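You operate a simulated robot arm through the tools that you are given. There is no shell and no other tool. Be economical: measure what you need, move in short steps, check, and stop when the job is done.

You are at the controls of a simulated two-armed robot. One attempt, no reset.

TASK
Pick up the grey logger with one hand, pass it to the other hand and put it in the hp pan. Take the blue cup and leave it on the thick spacer. Take the green film roll on the top of the check bench and put it away in the inside of the blue tray. Take the orange sleeved rod and put it on the lower shelf of the film rack. Put the 200 blue drying bag from the top of the check bench on the back of the film rack top and the 100 blue drying bag on the spacer plate there. Stack the 4.0 wire die from the top of the check bench on top of the 5.5 wire die. Any order will do. Set down upright: blue cup.

Only the result counts: the job must be done as asked and must still hold three seconds after the hand-in. Knocking over, shifting, dropping, spilling or breaking anything else fails it.

THE ROBOT
Two 6-joint arms with two-finger parallel grippers on one trunk, on a base that drives. Base frame: it is fixed to the floor where the robot stands at the start and does not move with it; the origin is under the middle of the robot, x ahead of it, y to its left, z up; the surface under the hand at the start is at about z = 88. Lengths are in cm, angles in rad, forces in N, time in s.
The left shoulder is at the start at [8, 21.6, 158], the right one opposite. With the tool pointing down near the work surface each hand reaches from about 10 to 72 cm from the robot's upright axis, wherever it stands, measured 20 degrees to its own side. Places, roughly: back of the film rack top (17x104 cm) [-334, 50, 86]; blue cup (7x7x7 cm) [80, -20, 40]; blue drying bag [50, -50, 100]; green film roll (5x5x4 cm) [70, -50, 90]; grey logger [75, 0, 100]; inside of the blue tray (19x30 cm) [90, 420, 78]; lower shelf of the film rack [-340, 60, 30]; orange sleeved rod (3x3x10 cm) [70, -70, 90]; pan (94x22 cm) [-364, -160, 74]; spacer plate [100, -100, 100]; thick spacer (6x6x3 cm) [40, -150, 90]; wire die [50, -75, 100]. Payload 3.43 kg a hand.
The TCP of each hand is the grasp point between the finger pads, 3 cm short of the fingertips. In the tool frame z runs along the fingers and y along their closing line. The gripper opens to 9.4 cm. The fingers are 2.8 cm wide and 1 cm thick; the gripper's body (5 by 9.6 cm) begins 5.5 cm behind the TCP.
Orientation is told as [roll, pitch, yaw] about the base's x, y, z axes, in that order, counted from this pose: with the fingers straight down and closing along the base's y, the tool's x points along the base's -x, its y along +y and its z along -z.

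THE INTERFACE
- The arms move only by the tool jog_arm. It takes "left_targets", "right_targets" or both (then of equal length, played together; a hand with none holds still); each is a list of rows, each a list of 3 entries, a list of its own where there are three numbers: the finger opening in cm, from 0 to 9.4, then the shift along the tool's x, y, z in cm, then the turn, a rotation vector about the tool's x, y, z in rad. In form: [[jaw, [x, y, z], [rx, ry, rz]], ...]. A call has 1 to 8 rows; each row is the pose to reach, as a shift and turn from the pose commanded when the call began, along the tool's axes at that moment. A row lasts 0.2 s, in which the tool goes at most 5 cm and 0.15 rad; a call with a longer step from one row to the next is refused whole, and so is a gripper value outside its range. Where a pose cannot be reached the arm comes as near as it can. A force on the tool above 40 N (or 10 N above the force at the start of the call, whichever is more), or a blocked arm, ends the call early, and 0.2 s more pass. Each finger travels about 7.2 cm/s and halts on what it meets, pressing with about 41 N; the grip force reading is that of the motor and also rises with nothing between the fingers. The clock runs only during rows and for 0.2 s after the last one: add rows that repeat a pose to give the fingers time. It gives the time, the measured TCP pose, the force on the tool (base axes), the opening and the grip force at its end, in the units of the frame above (readings bear some noise), with the torque about the TCP (base axes, N m) and any sound that the robot's microphone picked up.
- Cameras (640 x 400 px; columns grow to the right, rows downward): "scene" is now at [10.04, -2.58, 173.29]; the picture's right is [-0.33, -0.95, 0.00], its down [-0.75, 0.26, -0.60] and it looks along [0.57, -0.20, -0.80] (base axes); focal length 278 px, centre (320, 200). "left" rides on the left gripper at [7.6, -1.4, -10.3] in its tool frame; the picture's right is [0.18, 0.98, 0.00], its down [-0.75, 0.14, -0.64] and it looks along [-0.63, 0.12, 0.77] (tool axes); focal length 243 px, centre (320, 200). "right" rides on the right gripper at [7.6, 1.4, -10.3] in its tool frame; the picture's right is [-0.18, 0.98, 0.00], its down [-0.75, -0.14, -0.64] and it looks along [-0.63, -0.12, 0.77] (tool axes); focal length 243 px, centre (320, 200). There is no depth. A picture from a camera that has moved, and an enlarged one, comes with that camera's place and axes in the base frame and with its lens.
- snapshot(camera): a new picture of that camera. It takes no simulated time.
- move_column(by): slides the trunk up (or, below 0, down) by that many cm; the arms and the scene camera ride with it, the base frame stays. It gives what a move gives, with no picture.
- base_move(legs): drives the robot by 1 to 6 legs, each [ahead, left, turn to the left] in cm, cm and rad, along the robot's own axes; the way and the turn of a leg run together, so that a leg with both is an arc; at most 150 cm and 3.142 rad a leg. The arms and the cameras ride along, it lands a little off, and it stops where it bumps. It gives what a move gives.
- head_to(pan, tilt): turns the head with the scene camera to pan (to the left, within 1.501 rad either way) and tilt (down, from -0.506 to 1.204), counted from straight ahead of the robot. It gives what a move gives.
- inspect(camera, box): a new picture of the part [left, top, right, bottom] of that camera's present view, enlarged. It takes no simulated time.
- hand_in(): hands the job in; it is judged then, once.

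Work in short steps. Places have to be worked out from the pictures, the camera data and where the tool is seen: move nearer, look again, correct. Check each grasp and each placing, and mend what went wrong. You have 217 turns and 228 pictures in all, those below and enlarged ones among them. Open the grippers and draw the arms clear of the work before you hand the job in, unless the task says otherwise; then end with one line.

The tools are called after "Call:" as name(argument=value, ...) on one line, values as JSON. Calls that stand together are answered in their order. jog_arm: Moves the arms, as the interface text tells. Its arguments: {"type":"object","properties":{"left_targets":{"type":"array","items":{"type":"array"}},"right_targets":{"type":"array","items":{"type":"array"}}},"required":[]} The other tools are called the same way: move_column (by) slides the trunk up or down; base_move (legs) drives the base; head_to (pan, tilt) turns the head that bears the scene camera; snapshot (camera) takes a picture; inspect (camera, box) takes an enlarged picture of a part of a camera's view; hand_in () hands the job in.

At the start:

```text
time: 0.0
left_eef_pos: [58.15, -2.21, 111.02]
left_tool_rot: [-0.001, -0.001, 0.0]
left_contact_force: [1.1, -0.7, -0.3]
left_ft_torque: [0.03, 0.02, -0.02]
left_grip_width: 9.4
left_gripper_force: 0.0
right_eef_pos: [35.15, -47.34, 99.97]
right_tool_rot: [-0.001, 0.0, -0.001]
right_contact_force: [-0.2, -1.1, -0.2]
right_ft_torque: [-0.04, 0.02, 0.03]
right_grip_width: 9.41
right_gripper_force: 0.1
trunk travel left (down, up): [-81.0, 3.0]
robot x, y, heading: [-0.1, -0.09, 0.0]
head pan, tilt: [-0.332, 0.923]
```

scene: 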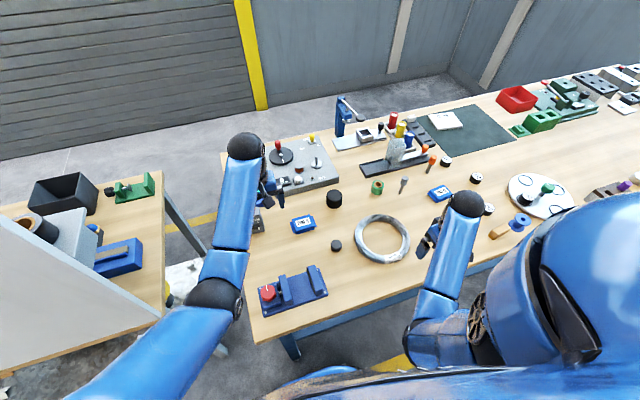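
right: 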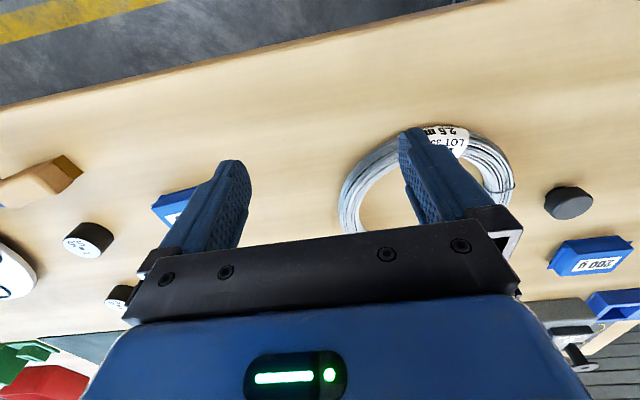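
left: 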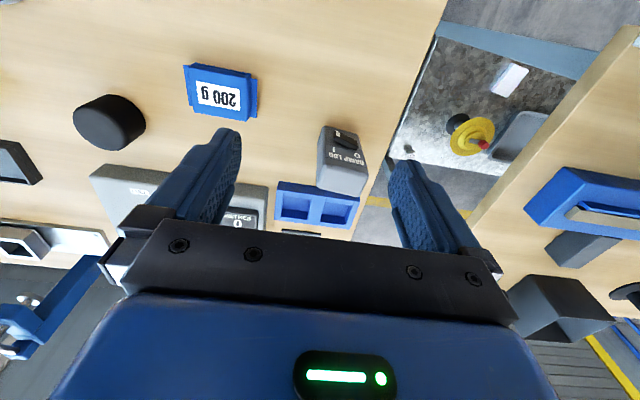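

I start by looking at the bench closely with the scene camera.

Call:
inspect(camera="scene", box=[220, 90, 420, 320])

Call:
inspect(camera="scene", box=[400, 60, 640, 250])

Call:
inspect(camera="left", box=[160, 40, 480, 240])

```text
1.74 times, centred on (320, 205) of scene
camera zoom: at [10.04, -2.58, 173.29], right [-0.33, -0.95, 0.0], down [-0.75, 0.26, -0.6], along [0.57, -0.2, -0.8], focal length 484 px, centre (320, 191)
```

zoom: 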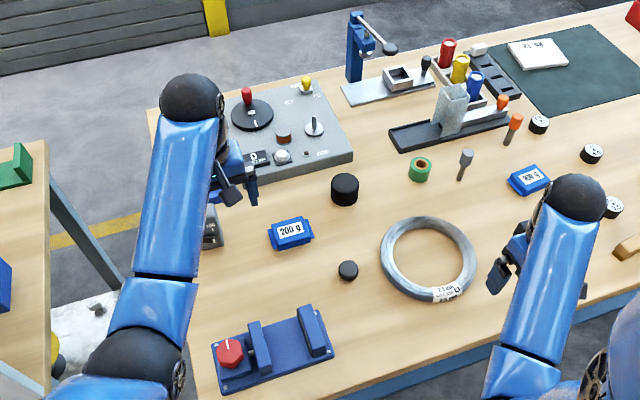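

```text
2.11 times, centred on (520, 155) of scene
camera zoom: at [10.04, -2.58, 173.29], right [-0.33, -0.95, 0.0], down [-0.75, 0.26, -0.6], along [0.57, -0.2, -0.8], focal length 586 px, centre (-101, 295)
```

zoom: 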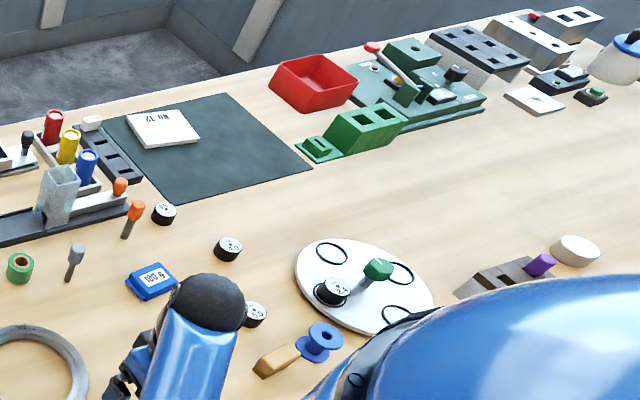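

```text
2.00 times, centred on (320, 140) of left
camera zoom: at [50.37, -3.53, 121.26], right [-0.18, 0.98, 0.0], down [0.75, 0.14, 0.64], along [0.63, 0.12, -0.77], focal length 485 px, centre (320, 320)
```

zoom: 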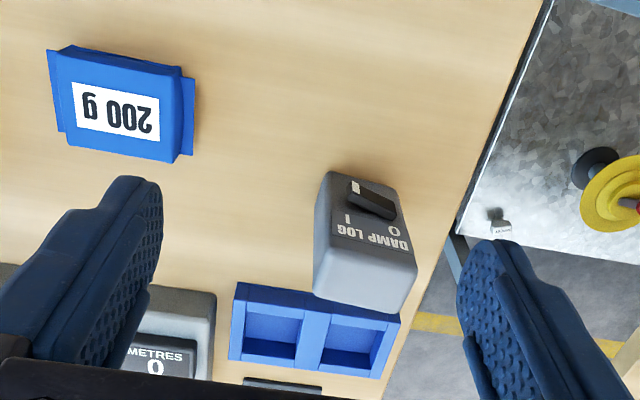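

Next I survey the surroundings: head left and right.

Call:
head_to(pan=1.0, tilt=0.4)

Call:
snapshot(camera="scene")

Call:
head_to(pan=-1.0, tilt=0.6)

Call:
snapshot(camera="scene")

Call:
head_to(pan=0.3, tilt=0.9)

Call:
snapshot(camera="scene")

```text
time: 1.5
left_eef_pos: [58.11, -2.17, 111.12]
left_tool_rot: [0.0, 0.001, 0.0]
left_contact_force: [-0.5, -0.8, -0.1]
left_ft_torque: [0.0, -0.01, 0.01]
left_grip_width: 9.42
left_gripper_force: 0.1
right_eef_pos: [35.18, -47.25, 99.87]
right_tool_rot: [0.001, 0.0, 0.0]
right_contact_force: [0.6, 0.5, -0.8]
right_ft_torque: [-0.02, -0.01, 0.0]
right_grip_width: 9.39
right_gripper_force: 0.1
trunk travel left (down, up): [-81.0, 3.0]
robot x, y, heading: [-0.11, -0.1, 0.001]
head pan, tilt: [1.0, 0.4]
```

```text
221 pictures are left
camera scene: at [8.04, 7.63, 177.75], right [0.84, -0.54, 0.0], down [-0.21, -0.33, -0.92], along [0.5, 0.77, -0.39], focal length 278 px, centre (320, 200)
```

scene: 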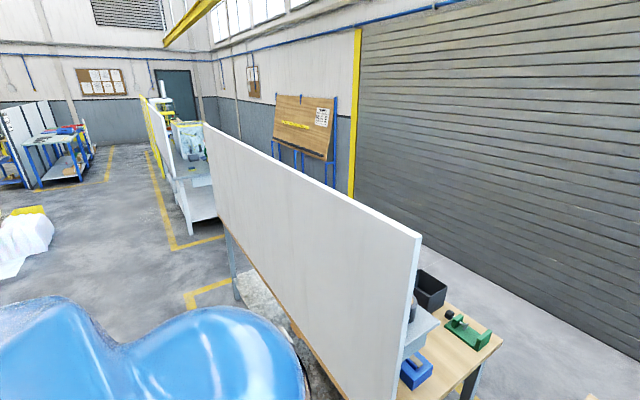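

```text
time: 3.4
left_eef_pos: [58.19, -2.13, 110.99]
left_tool_rot: [0.001, 0.0, 0.0]
left_contact_force: [-0.2, -0.5, -0.1]
left_ft_torque: [0.01, 0.0, 0.01]
left_grip_width: 9.39
left_gripper_force: 0.1
right_eef_pos: [35.19, -47.32, 99.85]
right_tool_rot: [-0.002, -0.001, 0.002]
right_contact_force: [0.1, 0.3, 0.1]
right_ft_torque: [-0.03, -0.02, -0.02]
right_grip_width: 9.4
right_gripper_force: 0.1
trunk travel left (down, up): [-81.0, 3.0]
robot x, y, heading: [-0.19, 0.13, 0.001]
head pan, tilt: [-1.0, 0.6]
```

```text
220 pictures are left
camera scene: at [7.81, -7.6, 175.93], right [-0.84, -0.54, 0.0], down [-0.31, 0.48, -0.82], along [0.45, -0.69, -0.57], focal length 278 px, centre (320, 200)
```

scene: 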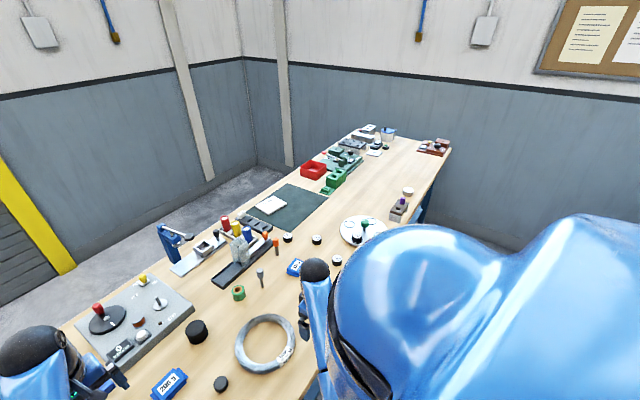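

```text
time: 4.9
left_eef_pos: [57.98, -2.0, 111.18]
left_tool_rot: [-0.001, -0.001, 0.003]
left_contact_force: [0.4, -0.1, 0.0]
left_ft_torque: [-0.01, -0.02, 0.01]
left_grip_width: 9.41
left_gripper_force: 0.0
right_eef_pos: [35.06, -47.31, 99.97]
right_tool_rot: [0.001, 0.0, 0.0]
right_contact_force: [0.4, -0.4, 0.0]
right_ft_torque: [-0.03, 0.0, -0.01]
right_grip_width: 9.36
right_gripper_force: 0.1
trunk travel left (down, up): [-81.0, 3.0]
robot x, y, heading: [-0.05, -0.03, 0.0]
head pan, tilt: [0.3, 0.901]
```

```text
219 pictures are left
camera scene: at [10.24, 2.06, 173.45], right [0.3, -0.96, 0.0], down [-0.75, -0.23, -0.62], along [0.59, 0.18, -0.78], focal length 278 px, centre (320, 200)
```

scene: 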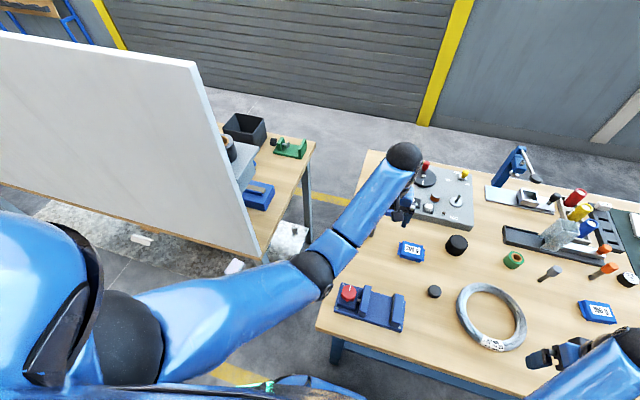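

Bench seen; now read the labels of dies, bags and plates. I point the head right and steeper.

Call:
head_to(pan=-0.9, tilt=0.75)

Call:
inspect(camera="scene", box=[200, 80, 440, 230])

Call:
inspect(camera="scene", box=[120, 150, 320, 275])

Call:
inspect(camera="right", box=[0, 130, 240, 400])

```text
time: 6.3
left_eef_pos: [57.98, -2.1, 111.03]
left_tool_rot: [-0.001, 0.0, 0.0]
left_contact_force: [0.8, 0.3, -0.6]
left_ft_torque: [0.0, 0.03, 0.0]
left_grip_width: 9.39
left_gripper_force: 0.0
right_eef_pos: [35.14, -47.29, 99.96]
right_tool_rot: [-0.001, -0.002, 0.0]
right_contact_force: [0.2, 0.2, 0.5]
right_ft_torque: [0.01, 0.03, -0.02]
right_grip_width: 9.38
right_gripper_force: 0.0
trunk travel left (down, up): [-81.0, 3.0]
robot x, y, heading: [0.13, 0.1, 0.0]
head pan, tilt: [-0.901, 0.75]
```

```text
2.67 times, centred on (320, 155) of scene
camera zoom: at [8.18, -6.66, 174.64], right [-0.78, -0.62, 0.0], down [-0.42, 0.53, -0.73], along [0.45, -0.57, -0.68], focal length 742 px, centre (320, 320)
```

zoom: 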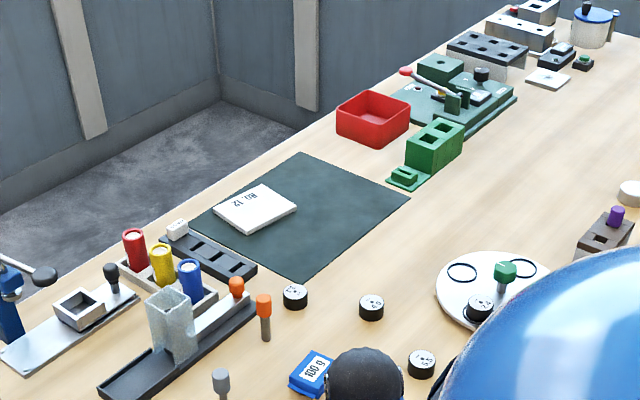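

```text
3.20 times, centred on (220, 212) of scene
camera zoom: at [8.18, -6.66, 174.64], right [-0.78, -0.62, 0.0], down [-0.42, 0.53, -0.73], along [0.45, -0.57, -0.68], focal length 891 px, centre (640, 160)
```

zoom: 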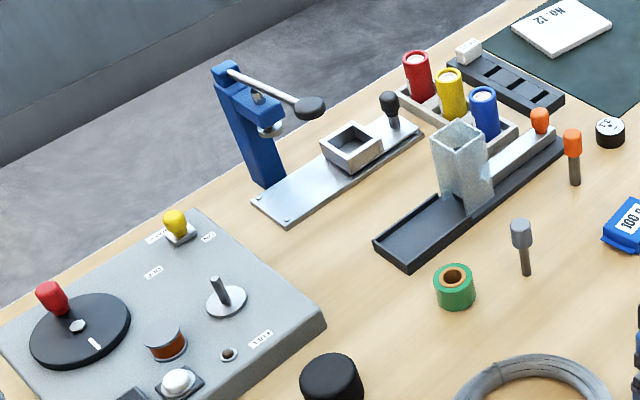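

```text
1.48 times, centred on (120, 265) of right
camera zoom: at [27.43, -45.86, 110.09], right [0.18, 0.98, 0.0], down [0.75, -0.14, 0.64], along [0.63, -0.12, -0.77], focal length 359 px, centre (616, 104)
```

zoom: 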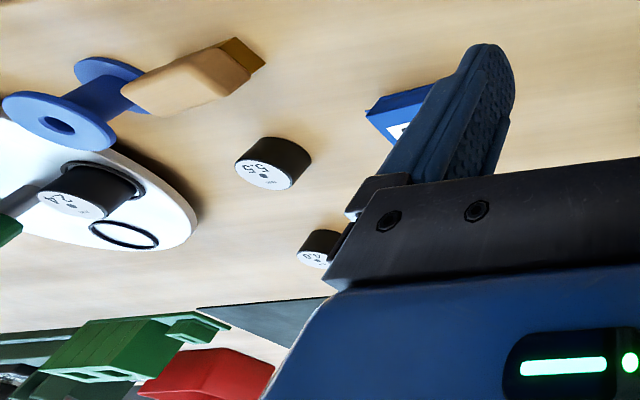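

The right camera shows a 5.5 die and others. I raise the right hand and move it right to read the dies.

Call:
jog_arm(right_targets=[[5, [0, 0, -5], [0, 0, 0]], [5, [0, 0, -10], [0, 0, 0]], [5, [0, -4, -13], [0, 0, 0]], [5, [0, -8.5, -14], [0, 0, 0]], [5, [0, -13, -14], [0, 0, 0]], [5, [0, -17.5, -14], [0, 0, 0]], [5, [0, -22, -14], [0, 0, 0]], [5, [0, -24, -14], [0, 0, 0]]])

Call:
snapshot(camera="right")

Call:
inspect(camera="right", box=[160, 0, 480, 200])

```text
time: 8.1
left_eef_pos: [57.96, -2.06, 111.05]
left_tool_rot: [0.0, -0.003, 0.0]
left_contact_force: [0.2, 1.0, 0.1]
left_ft_torque: [-0.03, 0.01, -0.01]
left_grip_width: 9.41
left_gripper_force: 0.0
right_eef_pos: [35.58, -72.22, 113.3]
right_tool_rot: [0.0, 0.0, 0.0]
right_contact_force: [-0.5, 0.0, -0.1]
right_ft_torque: [-0.01, 0.04, 0.02]
right_grip_width: 4.98
right_gripper_force: 0.0
right hand out of reach, approached as far as the arm can: row 1, 2, 3, 4, 5, 6, 7, 8
trunk travel left (down, up): [-81.0, 3.0]
robot x, y, heading: [-0.12, -0.01, 0.004]
head pan, tilt: [-0.901, 0.75]
```

```text
215 pictures are left
camera right: at [27.87, -70.72, 123.46], right [0.18, 0.98, 0.0], down [0.75, -0.14, 0.64], along [0.63, -0.12, -0.77], focal length 243 px, centre (320, 200)
```

right: 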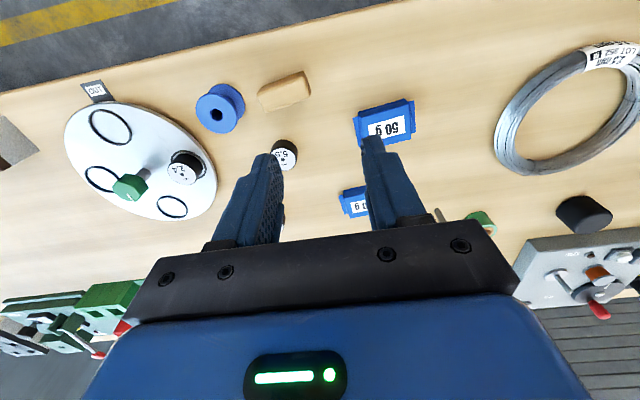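

```text
2.00 times, centred on (320, 100) of right
camera zoom: at [27.87, -70.72, 123.46], right [0.18, 0.98, 0.0], down [0.75, -0.14, 0.64], along [0.63, -0.12, -0.77], focal length 485 px, centre (320, 400)
```

zoom: 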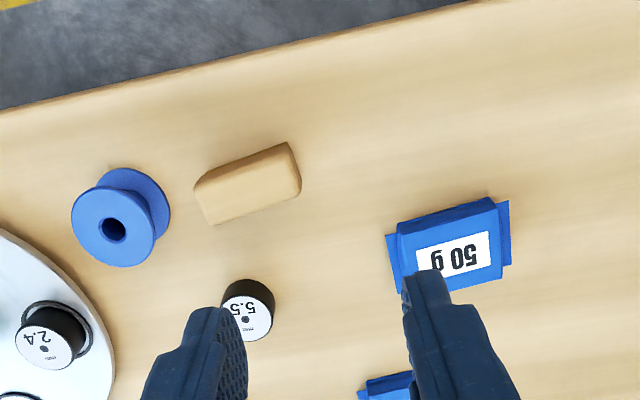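

5.5 die at about (45,-79). Read the other two dies with strong zooms.

Call:
inspect(camera="scene", box=[295, 170, 375, 220])

Call:
inspect(camera="scene", box=[230, 100, 330, 160])

Call:
inspect(camera="scene", box=[360, 80, 480, 170])

```text
8.00 times, centred on (335, 195) of scene
camera zoom: at [8.12, -6.72, 174.64], right [-0.78, -0.62, 0.0], down [-0.42, 0.53, -0.73], along [0.45, -0.57, -0.68], focal length 2227 px, centre (200, 240)
```

zoom: 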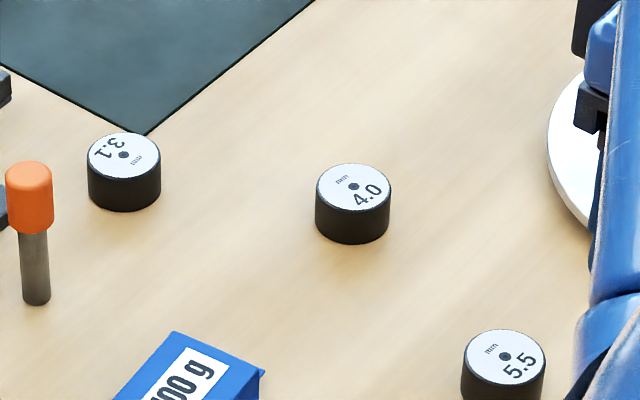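

```text
6.40 times, centred on (280, 130) of scene
camera zoom: at [8.12, -6.72, 174.64], right [-0.78, -0.62, 0.0], down [-0.42, 0.53, -0.73], along [0.45, -0.57, -0.68], focal length 1782 px, centre (576, 648)
```

zoom: 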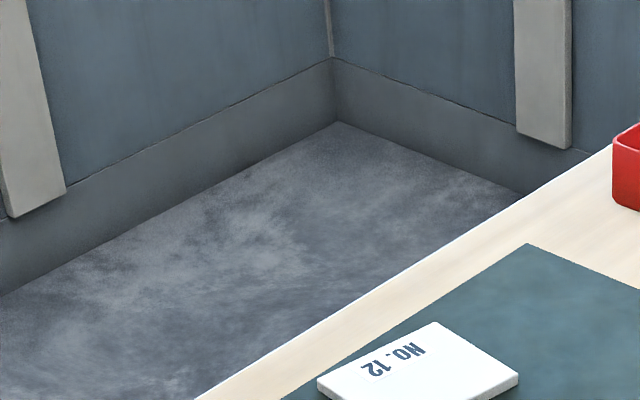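

```text
4.44 times, centred on (420, 125) of scene
camera zoom: at [8.12, -6.72, 174.64], right [-0.78, -0.62, 0.0], down [-0.42, 0.53, -0.73], along [0.45, -0.57, -0.68], focal length 1238 px, centre (-124, 533)
```

zoom: 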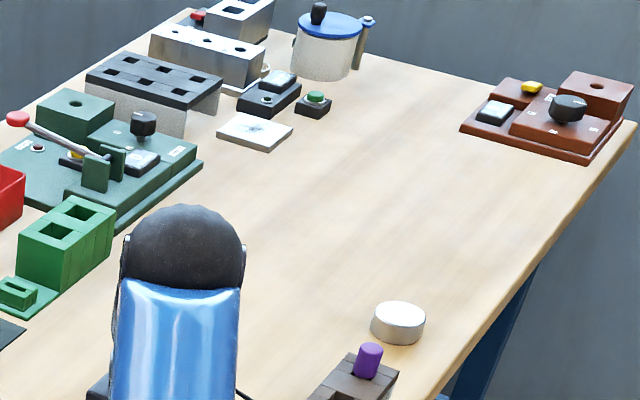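

4.0 die is at about (59,-85), spacer plate "NO. 12" at (96,-97), thick spacer white disc at (38,-148). I tuck the left hand back a bit, then drive right 60 cm.

Call:
jog_arm(left_targets=[[9.4, [0, 0, -4], [0, 0, 0]], [9.4, [4.5, 0, -5], [0, 0, 0]], [9.4, [9, 0, -6], [0, 0, 0]], [9.4, [13.5, 2, -6], [0, 0, 0]], [9.4, [18, 4, -6], [0, 0, 0]]])

Call:
base_move(legs=[[0, -60, 0]])

Call:
head_to(pan=-0.4, tilt=0.9)

Call:
snapshot(camera="scene")

Call:
snapshot(camera="right")

```text
time: 9.3
left_eef_pos: [44.22, 0.36, 103.41]
left_tool_rot: [-0.006, -0.011, 0.0]
left_contact_force: [-0.2, 0.5, 0.5]
left_ft_torque: [-0.01, 0.01, 0.0]
left_grip_width: 9.41
left_gripper_force: 0.0
left hand out of reach, approached as far as the arm can: row 1, 2, 3, 4, 5
right_eef_pos: [35.53, -71.98, 113.41]
right_tool_rot: [-0.002, -0.001, 0.002]
right_contact_force: [-0.2, -0.7, -0.1]
right_ft_torque: [0.02, 0.0, -0.01]
right_grip_width: 5.0
right_gripper_force: 0.0
trunk travel left (down, up): [-81.0, 3.0]
robot x, y, heading: [-0.13, -0.26, -0.001]
head pan, tilt: [-0.901, 0.75]
```

```text
time: 12.7
left_eef_pos: [44.64, -58.9, 103.31]
left_tool_rot: [-0.007, -0.008, 0.009]
left_contact_force: [-0.3, -0.1, -0.7]
left_ft_torque: [-0.01, 0.0, -0.01]
left_grip_width: 9.39
left_gripper_force: 0.2
right_eef_pos: [36.48, -131.27, 113.39]
right_tool_rot: [-0.003, -0.001, 0.009]
right_contact_force: [0.6, -0.1, -0.6]
right_ft_torque: [-0.02, 0.02, 0.01]
right_grip_width: 4.98
right_gripper_force: 0.0
trunk travel left (down, up): [-81.0, 3.0]
robot x, y, heading: [0.44, -60.04, 0.011]
head pan, tilt: [-0.901, 0.75]
```

```text
time: 13.6
left_eef_pos: [44.55, -59.04, 103.31]
left_tool_rot: [-0.005, -0.008, 0.008]
left_contact_force: [0.1, 0.1, 0.5]
left_ft_torque: [-0.01, 0.0, 0.0]
left_grip_width: 9.4
left_gripper_force: 0.1
right_eef_pos: [36.5, -131.61, 113.33]
right_tool_rot: [-0.001, 0.0, 0.009]
right_contact_force: [-0.3, -0.3, 0.3]
right_ft_torque: [-0.01, 0.01, 0.01]
right_grip_width: 4.99
right_gripper_force: 0.1
trunk travel left (down, up): [-81.0, 3.0]
robot x, y, heading: [0.16, -59.73, 0.007]
head pan, tilt: [-0.4, 0.901]
```

```text
210 pictures are left
camera scene: at [10.26, -62.86, 173.45], right [-0.38, -0.92, 0.0], down [-0.72, 0.3, -0.62], along [0.57, -0.24, -0.78], focal length 278 px, centre (320, 200)
```

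scene: 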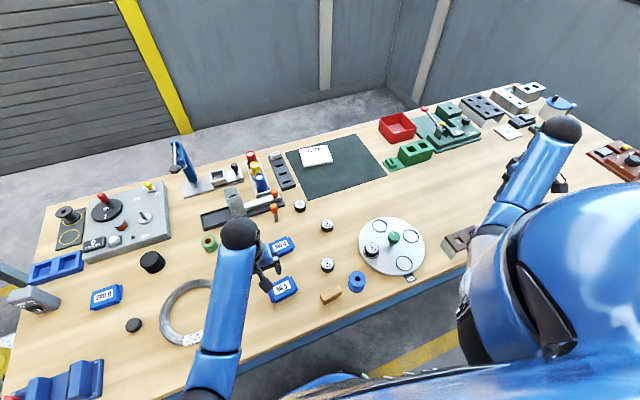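

```text
209 pictures are left
camera right: at [28.8, -130.19, 123.42], right [0.18, 0.98, 0.0], down [0.75, -0.13, 0.64], along [0.63, -0.11, -0.77], focal length 243 px, centre (320, 200)
```

right: 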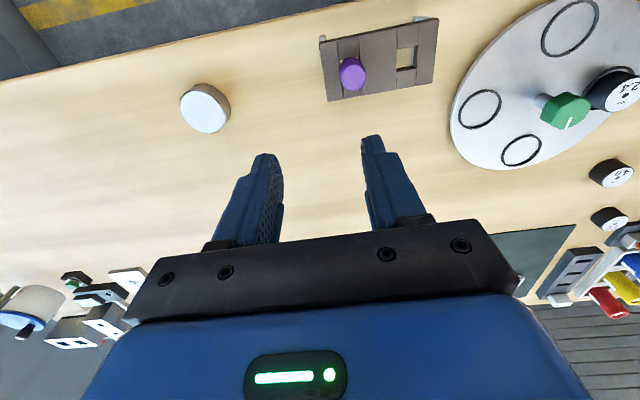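

Refined: 4.0 die at about (59.2,-86.1), 5.5 at (45.2,-80). I swing the right hand over the 4.0 die and look.

Call:
jog_arm(right_targets=[[7, [-2, 4.5, 0], [0, 0, 0]], [7, [-4, 9, 0], [0, 0, 0]], [7, [-6, 13.5, 0], [0, 0, 0]], [7, [-8, 18, 0], [0, 0, 0]], [7, [-10, 22.5, 0], [0, 0, 0]], [7, [-12, 27, 1], [0, 0, 0]], [7, [-14, 31.5, 2], [0, 0, 0]], [7, [-16, 36, 3], [0, 0, 0]]])

Call:
jog_arm(right_targets=[[7, [-3, 3.5, 0], [0, 0, 0]], [7, [-5, 6.5, 1], [0, 0, 0]], [7, [-6.7, 9.6, 2], [0, 0, 0]]])

Call:
snapshot(camera="right")

```text
refused: row 6 steps farther than a row can; nothing moved
```

```text
time: 14.4
left_eef_pos: [44.68, -59.08, 103.37]
left_tool_rot: [-0.006, -0.009, 0.008]
left_contact_force: [0.5, 0.4, -0.8]
left_ft_torque: [-0.01, 0.01, 0.04]
left_grip_width: 9.42
left_gripper_force: 0.1
right_eef_pos: [43.83, -122.53, 110.16]
right_tool_rot: [-0.001, -0.001, 0.01]
right_contact_force: [-0.5, -0.8, -0.5]
right_ft_torque: [0.01, 0.01, 0.01]
right_grip_width: 6.99
right_gripper_force: 0.2
right hand out of reach, approached as far as the arm can: row 1, 2, 3
trunk travel left (down, up): [-81.0, 3.0]
robot x, y, heading: [0.15, -59.81, 0.01]
head pan, tilt: [-0.4, 0.901]
```

```text
208 pictures are left
camera right: at [36.14, -121.21, 120.42], right [0.18, 0.98, 0.0], down [0.75, -0.13, 0.64], along [0.63, -0.11, -0.77], focal length 243 px, centre (320, 200)
```

right: 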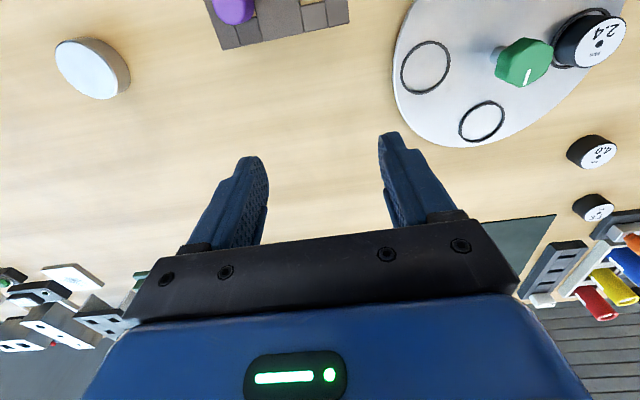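

Continue to above the 4.0 die.

Call:
jog_arm(right_targets=[[7, [-1.9, 4.5, 0.4], [0, 0, 0]], [7, [-3.8, 9.0, 0.8], [0, 0, 0]], [7, [-5.7, 13.5, 1.2], [0, 0, 0]], [7, [-7.6, 18, 1.6], [0, 0, 0]], [7, [-9.5, 22.5, 2], [0, 0, 0]], [7, [-11.4, 27, 2.4], [0, 0, 0]], [7, [-13.3, 31.5, 2.8], [0, 0, 0]], [7, [-15.2, 36, 3.2], [0, 0, 0]]])

Call:
snapshot(camera="right")

```text
time: 16.2
left_eef_pos: [44.67, -58.96, 103.29]
left_tool_rot: [-0.007, -0.01, 0.01]
left_contact_force: [0.7, -0.5, 0.1]
left_ft_torque: [-0.01, -0.01, -0.01]
left_grip_width: 9.37
left_gripper_force: 0.1
right_eef_pos: [58.61, -86.24, 106.83]
right_tool_rot: [0.0, 0.001, 0.009]
right_contact_force: [0.7, -1.0, 0.3]
right_ft_torque: [0.0, -0.02, -0.02]
right_grip_width: 7.0
right_gripper_force: 0.1
right hand out of reach, approached as far as the arm can: row 1, 2, 3, 4, 5, 6, 7
trunk travel left (down, up): [-81.0, 3.0]
robot x, y, heading: [0.25, -59.97, 0.009]
head pan, tilt: [-0.4, 0.901]
```

```text
207 pictures are left
camera right: at [50.89, -84.82, 117.03], right [0.18, 0.98, 0.0], down [0.76, -0.13, 0.64], along [0.63, -0.11, -0.77], focal length 243 px, centre (320, 200)
```

right: 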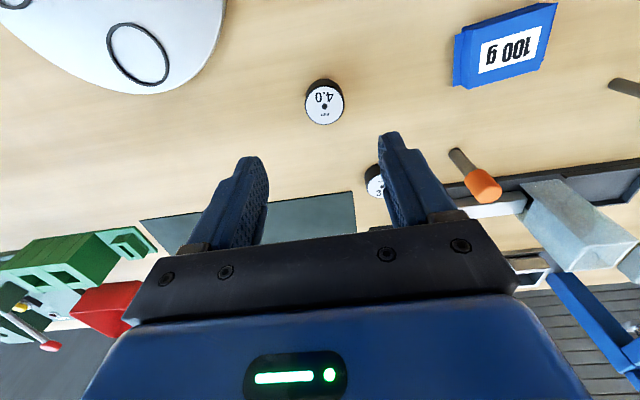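

Die top at (59.4,-85.9). I correct and descend, then close.

Call:
jog_arm(right_targets=[[7, [-0.8, 0.3, 4], [0, 0, 0]], [7, [-0.8, 0.3, 8], [0, 0, 0]], [7, [-0.8, 0.3, 12], [0, 0, 0]], [7, [-0.8, 0.3, 14], [0, 0, 0]], [7, [-0.8, 0.3, 14.8], [0, 0, 0]]])

Call:
snapshot(camera="right")

```text
time: 17.4
left_eef_pos: [44.7, -59.01, 103.26]
left_tool_rot: [-0.006, -0.009, 0.009]
left_contact_force: [0.8, 1.0, -0.2]
left_ft_torque: [0.0, 0.01, -0.01]
left_grip_width: 9.41
left_gripper_force: 0.0
right_eef_pos: [59.5, -85.98, 92.28]
right_tool_rot: [0.0, 0.0, 0.009]
right_contact_force: [0.5, 0.3, -0.5]
right_ft_torque: [-0.02, -0.03, 0.0]
right_grip_width: 6.98
right_gripper_force: 0.1
trunk travel left (down, up): [-81.0, 3.0]
robot x, y, heading: [0.13, -59.9, 0.002]
head pan, tilt: [-0.4, 0.901]
```

```text
206 pictures are left
camera right: at [51.73, -84.65, 102.39], right [0.18, 0.98, 0.0], down [0.75, -0.13, 0.64], along [0.63, -0.11, -0.77], focal length 243 px, centre (320, 200)
```

right: 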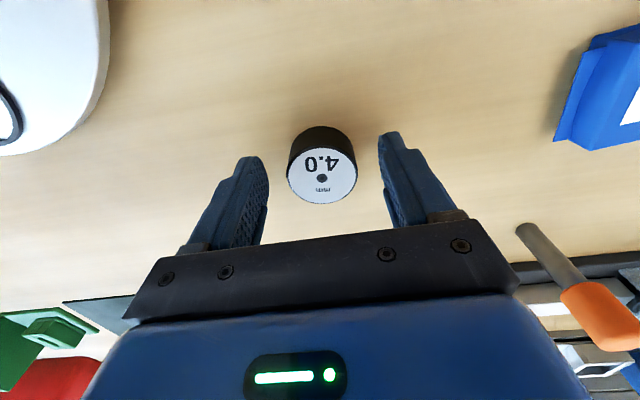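

Aligned. Lower 0.8 cm, close.

Call:
jog_arm(right_targets=[[7, [0, 0, 0.7], [0, 0, 0]], [4.5, [0, 0, 0.7], [0, 0, 0]], [2, [0, 0, 0.7], [0, 0, 0]], [2, [0, 0, 0.7], [0, 0, 0]], [2, [0, 0, 0.7], [0, 0, 0]]])

```text
time: 18.6
left_eef_pos: [44.5, -58.98, 103.32]
left_tool_rot: [-0.005, -0.009, 0.007]
left_contact_force: [0.3, -0.2, 0.6]
left_ft_torque: [0.01, 0.02, 0.02]
left_grip_width: 9.38
left_gripper_force: 0.1
right_eef_pos: [59.36, -85.99, 91.56]
right_tool_rot: [-0.001, 0.0, 0.009]
right_contact_force: [0.8, -0.1, -0.4]
right_ft_torque: [0.02, -0.04, -0.02]
right_grip_width: 4.15
right_gripper_force: 41.9
trunk travel left (down, up): [-81.0, 3.0]
robot x, y, heading: [0.39, -60.0, 0.01]
head pan, tilt: [-0.4, 0.901]
```

Gripped at 4.15 cm. Lift and carry above the 5.5 die.

Call:
jog_arm(right_targets=[[2, [0, 0, -4], [0, 0, 0]], [2, [0, 0, -8], [0, 0, 0]], [2, [4, 1.7, -9], [0, 0, 0]], [2, [8, 3.4, -9], [0, 0, 0]], [2, [12, 5, -9], [0, 0, 0]], [2, [14.2, 6, -9], [0, 0, 0]]])

Call:
snapshot(camera="right")

```text
time: 20.0
left_eef_pos: [44.53, -58.95, 103.41]
left_tool_rot: [-0.005, -0.009, 0.01]
left_contact_force: [-0.3, 0.2, 0.5]
left_ft_torque: [0.02, 0.0, 0.01]
left_grip_width: 9.39
left_gripper_force: 0.0
right_eef_pos: [45.15, -80.45, 100.58]
right_tool_rot: [-0.001, -0.001, 0.008]
right_contact_force: [-0.5, 0.2, -2.6]
right_ft_torque: [0.0, 0.01, -0.02]
right_grip_width: 4.16
right_gripper_force: 40.5
trunk travel left (down, up): [-81.0, 3.0]
robot x, y, heading: [0.27, -59.78, 0.005]
head pan, tilt: [-0.4, 0.901]
```

```text
205 pictures are left
camera right: at [37.42, -79.07, 110.6], right [0.18, 0.98, 0.0], down [0.75, -0.13, 0.64], along [0.63, -0.11, -0.77], focal length 243 px, centre (320, 200)
```

right: 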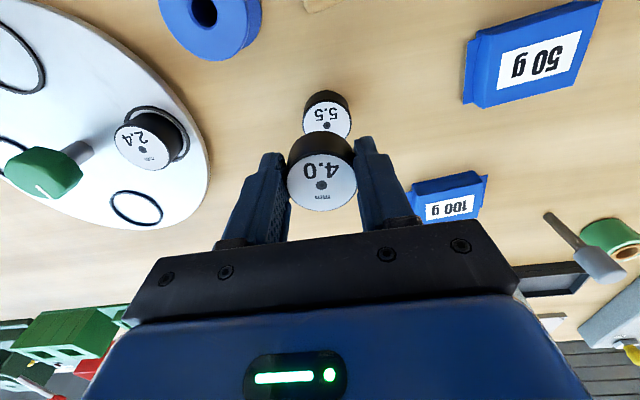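

5.5 at (45.6,-80.0). Shift +0.5/+0.4 and go down to just above contact.

Call:
jog_arm(right_targets=[[2, [-0.45, 0.42, 0], [0, 0, 0]], [2, [-0.45, 0.42, 3], [0, 0, 0]], [2, [-0.45, 0.42, 5], [0, 0, 0]], [2, [-0.45, 0.42, 5.6], [0, 0, 0]]])

Call:
inspect(camera="right", box=[240, 80, 400, 220])

```text
time: 21.0
left_eef_pos: [44.61, -59.04, 103.14]
left_tool_rot: [-0.005, -0.01, 0.008]
left_contact_force: [0.3, -0.8, 0.9]
left_ft_torque: [0.01, -0.01, -0.01]
left_grip_width: 9.4
left_gripper_force: 0.0
right_eef_pos: [45.73, -79.91, 95.03]
right_tool_rot: [-0.001, 0.001, 0.008]
right_contact_force: [0.2, 1.1, -3.5]
right_ft_torque: [-0.02, 0.04, 0.02]
right_grip_width: 4.14
right_gripper_force: 40.4
trunk travel left (down, up): [-81.0, 3.0]
robot x, y, heading: [0.23, -60.03, 0.01]
head pan, tilt: [-0.4, 0.901]
```

```text
2.86 times, centred on (320, 150) of right
camera zoom: at [37.98, -78.57, 105.02], right [0.18, 0.98, 0.0], down [0.76, -0.13, 0.64], along [0.63, -0.11, -0.77], focal length 693 px, centre (320, 343)
```

zoom: 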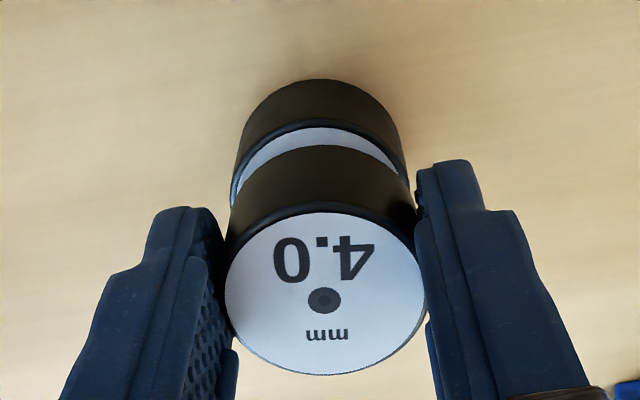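

Well aligned. Lower in small steps watching force.

Call:
jog_arm(right_targets=[[2, [0, 0, 0.3], [0, 0, 0]], [2, [0, 0, 0.6], [0, 0, 0]], [2, [0, 0, 0.8], [0, 0, 0]]])

Call:
inspect(camera="right", box=[240, 80, 400, 220])

```text
time: 21.8
left_eef_pos: [44.61, -59.05, 103.38]
left_tool_rot: [-0.005, -0.009, 0.008]
left_contact_force: [-0.6, -0.4, 0.6]
left_ft_torque: [0.02, 0.01, 0.0]
left_grip_width: 9.38
left_gripper_force: 0.1
right_eef_pos: [45.75, -79.83, 94.09]
right_tool_rot: [0.001, 0.0, 0.009]
right_contact_force: [1.4, -0.5, -0.2]
right_ft_torque: [0.01, 0.0, -0.03]
right_grip_width: 4.17
right_gripper_force: 41.1
trunk travel left (down, up): [-81.0, 3.0]
robot x, y, heading: [0.53, -59.82, 0.01]
head pan, tilt: [-0.4, 0.901]
```

```text
2.86 times, centred on (320, 150) of right
camera zoom: at [37.96, -78.51, 104.21], right [0.18, 0.98, 0.0], down [0.75, -0.13, 0.64], along [0.63, -0.11, -0.77], focal length 693 px, centre (320, 343)
```

zoom: 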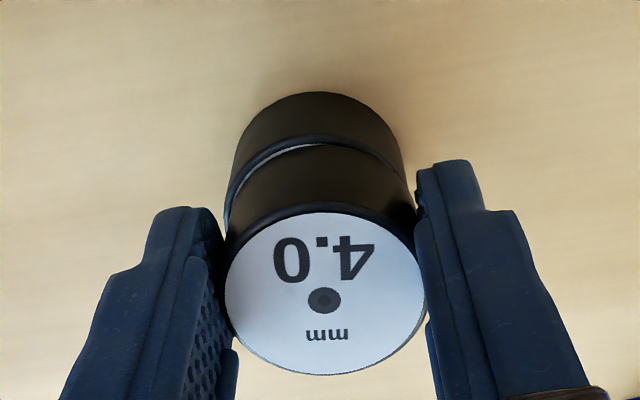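

Weight nearly transferred (Fz ≈ 0). Lower 0.2 more, open, and lift away.

Call:
jog_arm(right_targets=[[2, [0, 0, 0.15], [0, 0, 0]], [4.6, [0, 0, 0.15], [0, 0, 0]], [6.5, [0, 0, 0.15], [0, 0, 0]], [8, [0, 0, 0.0], [0, 0, 0]], [8, [0, 0, -4], [0, 0, 0]], [8, [0, 0, -8], [0, 0, 0]]])

Call:
snapshot(camera="right")

```text
time: 23.2
left_eef_pos: [44.61, -59.14, 103.27]
left_tool_rot: [-0.006, -0.007, 0.009]
left_contact_force: [0.2, -0.4, -0.5]
left_ft_torque: [0.01, 0.02, -0.04]
left_grip_width: 9.4
left_gripper_force: 0.1
right_eef_pos: [45.91, -79.73, 101.85]
right_tool_rot: [0.001, -0.002, 0.007]
right_contact_force: [-0.1, 0.9, 0.9]
right_ft_torque: [-0.02, 0.01, -0.01]
right_grip_width: 8.01
right_gripper_force: 0.1
right hand out of reach, approached as far as the arm can: row 6
trunk travel left (down, up): [-81.0, 3.0]
robot x, y, heading: [0.25, -59.56, 0.009]
head pan, tilt: [-0.4, 0.901]
```

```text
202 pictures are left
camera right: at [38.08, -78.31, 112.0], right [0.18, 0.98, 0.0], down [0.75, -0.13, 0.64], along [0.63, -0.11, -0.76], focal length 243 px, centre (320, 200)
```

right: 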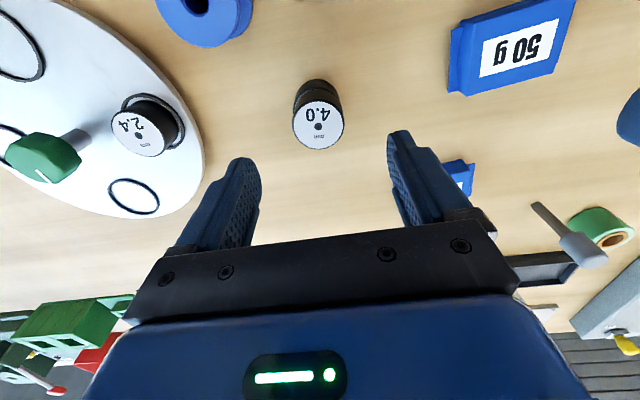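

Stack good. Go over the 100 g bag at about (57.4,-68.6).

Call:
jog_arm(right_targets=[[8, [-3, 3, -1], [0, 0, 0]], [8, [-6, 6, -2], [0, 0, 0]], [8, [-9, 9, -3], [0, 0, 0]], [8, [-11.5, 11, -3], [0, 0, 0]]])

Call:
snapshot(camera="right")

```text
time: 24.2
left_eef_pos: [44.78, -58.99, 103.24]
left_tool_rot: [-0.006, -0.008, 0.009]
left_contact_force: [0.1, 0.0, 0.5]
left_ft_torque: [0.0, 0.04, 0.01]
left_grip_width: 9.39
left_gripper_force: 0.0
right_eef_pos: [57.31, -68.71, 104.35]
right_tool_rot: [-0.001, 0.002, 0.01]
right_contact_force: [0.2, 0.8, -0.7]
right_ft_torque: [-0.02, 0.0, -0.01]
right_grip_width: 8.03
right_gripper_force: 0.1
trunk travel left (down, up): [-81.0, 3.0]
robot x, y, heading: [0.18, -60.04, 0.008]
head pan, tilt: [-0.4, 0.901]
```

```text
201 pictures are left
camera right: at [49.6, -67.4, 114.48], right [0.18, 0.98, 0.0], down [0.76, -0.13, 0.64], along [0.63, -0.11, -0.77], focal length 243 px, centre (320, 200)
```

right: 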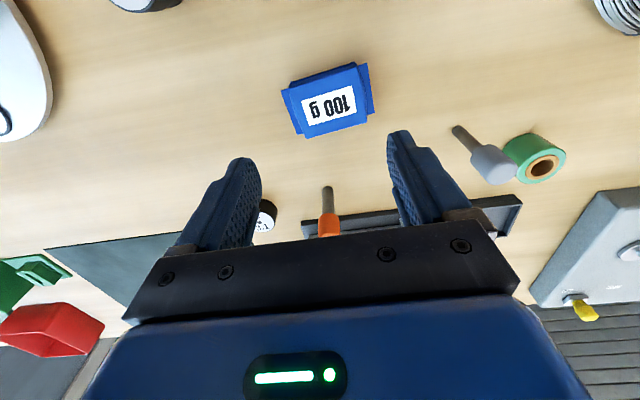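

Bag centre (57.1,-68.0), long axis about +0.11 rad from y. I zoom to see its end tabs before choosing the grasp.

Call:
inspect(camera="right", box=[270, 50, 390, 150])

Call:
inspect(camera="scene", box=[240, 220, 320, 300])

```text
4.00 times, centred on (330, 100) of right
camera zoom: at [49.6, -67.4, 114.48], right [0.18, 0.98, 0.0], down [0.76, -0.13, 0.64], along [0.63, -0.11, -0.77], focal length 970 px, centre (280, 600)
```

zoom: 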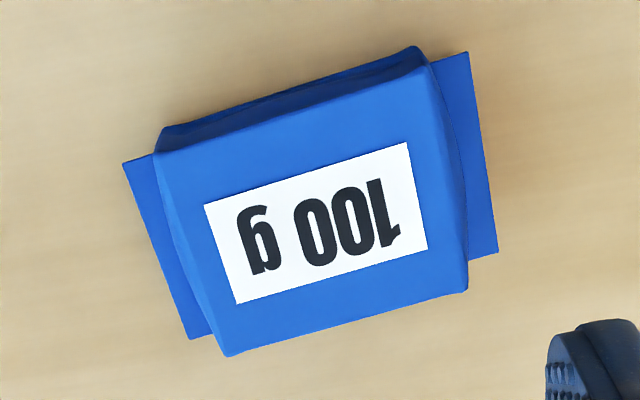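

```text
5.00 times, centred on (280, 260) of scene
camera zoom: at [10.35, -62.67, 173.44], right [-0.38, -0.92, 0.0], down [-0.72, 0.3, -0.62], along [0.57, -0.24, -0.78], focal length 1392 px, centre (520, -100)
```

zoom: 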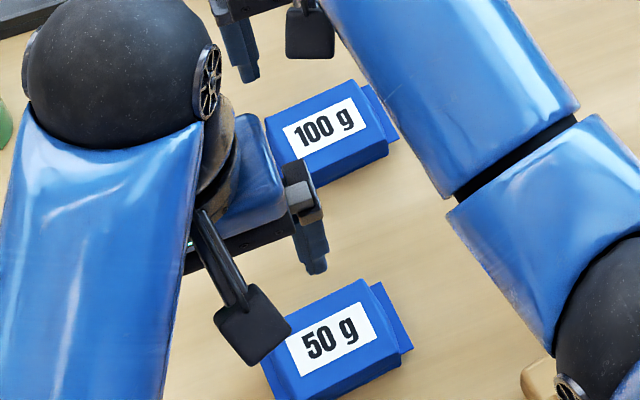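

Tabs are short and low; I'll grip the long flat faces, so I turn the hand by about -1.46 yaw over the bag.

Call:
jog_arm(right_targets=[[8, [0.1, 0.3, 0], [0, 0, 0.147]], [8, [0.2, 0.7, 0], [0, 0, 0.294]], [8, [0.2, 0.7, 0], [0, 0, 0.441]], [8, [0.2, 0.7, 0], [0, 0, 0.588]], [8, [0.2, 0.7, 0], [0, 0, 0.735]], [8, [0.2, 0.7, 0], [0, 0, 0.882]], [8, [0.2, 0.7, 0], [0, 0, 1.029]], [8, [0.2, 0.7, 0], [0, 0, 1.176]]])

Call:
jog_arm(right_targets=[[8, [0, 0, 0], [0, 0, 0.147]], [8, [0, 0, 0], [0, 0, 0.294]]])

Call:
snapshot(camera="right")

```text
time: 26.0
left_eef_pos: [44.62, -58.97, 103.31]
left_tool_rot: [-0.005, -0.008, 0.01]
left_contact_force: [-0.2, -0.1, -0.3]
left_ft_torque: [0.01, 0.02, 0.03]
left_grip_width: 9.39
left_gripper_force: 0.1
right_eef_pos: [56.99, -68.13, 104.6]
right_tool_rot: [0.0, 0.0, -1.169]
right_contact_force: [0.3, 0.4, 0.1]
right_ft_torque: [0.02, 0.0, 0.0]
right_grip_width: 8.0
right_gripper_force: 0.0
trunk travel left (down, up): [-81.0, 3.0]
robot x, y, heading: [0.61, -59.65, 0.007]
head pan, tilt: [-0.4, 0.901]
```

```text
time: 26.6
left_eef_pos: [44.49, -59.06, 103.27]
left_tool_rot: [-0.006, -0.008, 0.008]
left_contact_force: [-0.4, -0.3, 1.0]
left_ft_torque: [0.01, 0.01, -0.02]
left_grip_width: 9.41
left_gripper_force: 0.0
right_eef_pos: [56.93, -68.13, 104.64]
right_tool_rot: [0.0, 0.001, -1.464]
right_contact_force: [0.6, -0.2, 0.9]
right_ft_torque: [0.01, -0.02, -0.01]
right_grip_width: 8.01
right_gripper_force: 0.1
trunk travel left (down, up): [-81.0, 3.0]
robot x, y, heading: [0.05, -59.22, 0.006]
head pan, tilt: [-0.4, 0.901]
```

```text
198 pictures are left
camera right: at [57.49, -60.33, 114.78], right [1.0, -0.08, 0.0], down [-0.06, -0.76, 0.64], along [-0.05, -0.64, -0.77], focal length 243 px, centre (320, 200)
```

right: 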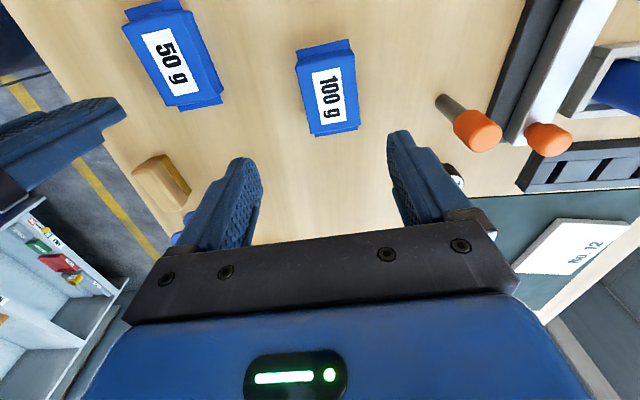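

Bag centre about (57.7,-67.6); rod is 12 cm away, clear. Correct, descend, and close.

Call:
jog_arm(right_targets=[[8, [0.4, 0.8, 3], [0, 0, 0]], [8, [0.4, 0.8, 7], [0, 0, 0]], [8, [0.4, 0.8, 11], [0, 0, 0]], [8, [0.4, 0.8, 12.8], [0, 0, 0]]])

Call:
snapshot(camera="right")

```text
time: 27.6
left_eef_pos: [44.61, -59.07, 103.26]
left_tool_rot: [-0.004, -0.009, 0.008]
left_contact_force: [0.3, -0.2, 0.0]
left_ft_torque: [0.01, 0.01, 0.01]
left_grip_width: 9.39
left_gripper_force: 0.0
right_eef_pos: [57.9, -67.59, 92.1]
right_tool_rot: [0.0, 0.001, -1.46]
right_contact_force: [0.1, 0.9, 0.3]
right_ft_torque: [0.02, -0.01, 0.03]
right_grip_width: 8.01
right_gripper_force: 0.1
trunk travel left (down, up): [-81.0, 3.0]
robot x, y, heading: [0.4, -59.72, 0.006]
head pan, tilt: [-0.4, 0.901]
```

```text
197 pictures are left
camera right: at [58.34, -59.83, 102.12], right [1.0, -0.08, 0.0], down [-0.06, -0.76, 0.64], along [-0.05, -0.64, -0.77], focal length 243 px, centre (320, 200)
```

right: 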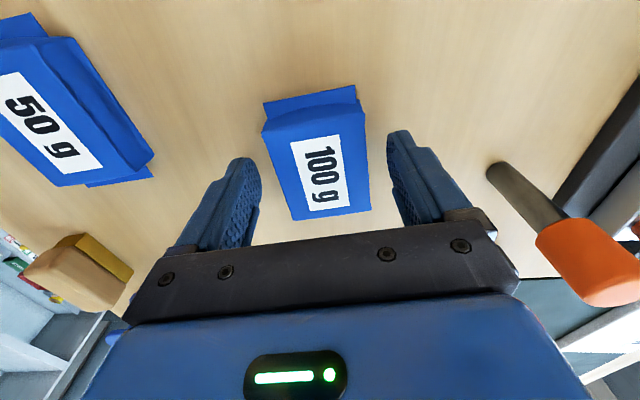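

Shift 0.5 along +y and close.

Call:
jog_arm(right_targets=[[8, [0.5, 0, 0.3], [0, 0, 0]], [5.5, [0.5, 0, 0.3], [0, 0, 0]], [3, [0.5, 0, 0.3], [0, 0, 0]], [3, [0.5, 0, 0.3], [0, 0, 0]], [3, [0.5, 0, 0.3], [0, 0, 0]], [3, [0.5, 0, -4], [0, 0, 0]], [3, [0.5, 0, -8], [0, 0, 0]], [3, [0.5, 0, -12], [0, 0, 0]]])

Call:
snapshot(camera="right")

```text
time: 29.4
left_eef_pos: [44.69, -59.1, 103.35]
left_tool_rot: [-0.005, -0.008, 0.01]
left_contact_force: [-0.1, 0.4, 0.1]
left_ft_torque: [-0.02, -0.02, 0.0]
left_grip_width: 9.41
left_gripper_force: 0.0
right_eef_pos: [57.53, -66.78, 103.9]
right_tool_rot: [0.001, 0.002, -1.46]
right_contact_force: [-0.8, 0.6, -0.5]
right_ft_torque: [0.01, 0.01, -0.02]
right_grip_width: 5.4
right_gripper_force: 41.4
trunk travel left (down, up): [-81.0, 3.0]
robot x, y, heading: [0.52, -59.72, 0.007]
head pan, tilt: [-0.4, 0.901]
```

```text
196 pictures are left
camera right: at [58.05, -59.05, 113.97], right [1.0, -0.08, 0.0], down [-0.06, -0.76, 0.64], along [-0.05, -0.64, -0.77], focal length 243 px, centre (320, 200)
```

right: 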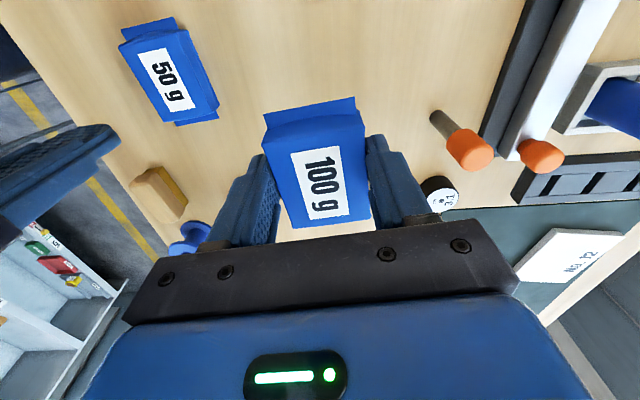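

Bag held firmly (5.4). Plate is at about (96,-97). Drive right 15 cm so it is straight ahead of the right shoulder.

Call:
base_move(legs=[[0, -15, 0]])

Call:
jog_arm(right_targets=[[3, [0, 4.5, -1], [0, 0, 0]], [3, [0, 9, -2], [0, 0, 0]], [3, [0, 13.5, -2], [0, 0, 0]], [3, [0, 18, -2], [0, 0, 0]], [3, [0, 22, -2], [0, 0, 0]]])

Call:
snapshot(camera="right")

```text
time: 30.8
left_eef_pos: [44.74, -74.03, 103.38]
left_tool_rot: [-0.009, -0.007, 0.009]
left_contact_force: [-0.7, 1.3, -0.3]
left_ft_torque: [-0.02, -0.02, -0.01]
left_grip_width: 9.43
left_gripper_force: 0.1
right_eef_pos: [57.69, -82.01, 103.79]
right_tool_rot: [0.0, -0.003, -1.461]
right_contact_force: [-0.6, 0.3, -0.3]
right_ft_torque: [-0.02, 0.02, -0.01]
right_grip_width: 5.41
right_gripper_force: 40.5
trunk travel left (down, up): [-81.0, 3.0]
robot x, y, heading: [0.54, -75.45, 0.008]
head pan, tilt: [-0.4, 0.901]
```

```text
time: 32.0
left_eef_pos: [44.69, -74.47, 103.44]
left_tool_rot: [-0.007, -0.008, 0.011]
left_contact_force: [-1.1, 0.1, 0.7]
left_ft_torque: [0.02, 0.02, 0.01]
left_grip_width: 9.41
left_gripper_force: 0.0
right_eef_pos: [71.77, -81.14, 106.7]
right_tool_rot: [0.0, 0.002, -1.461]
right_contact_force: [0.6, 0.6, -1.1]
right_ft_torque: [-0.01, 0.0, 0.01]
right_grip_width: 5.4
right_gripper_force: 40.7
right hand out of reach, approached as far as the arm can: row 4, 5
trunk travel left (down, up): [-81.0, 3.0]
robot x, y, heading: [0.34, -74.95, 0.009]
head pan, tilt: [-0.4, 0.901]
```

```text
195 pictures are left
camera right: at [72.29, -73.34, 116.64], right [1.0, -0.08, 0.0], down [-0.06, -0.76, 0.64], along [-0.05, -0.64, -0.77], focal length 243 px, centre (320, 200)
```

right: 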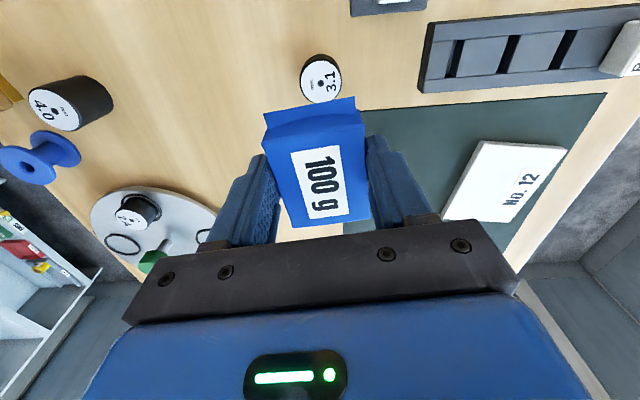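

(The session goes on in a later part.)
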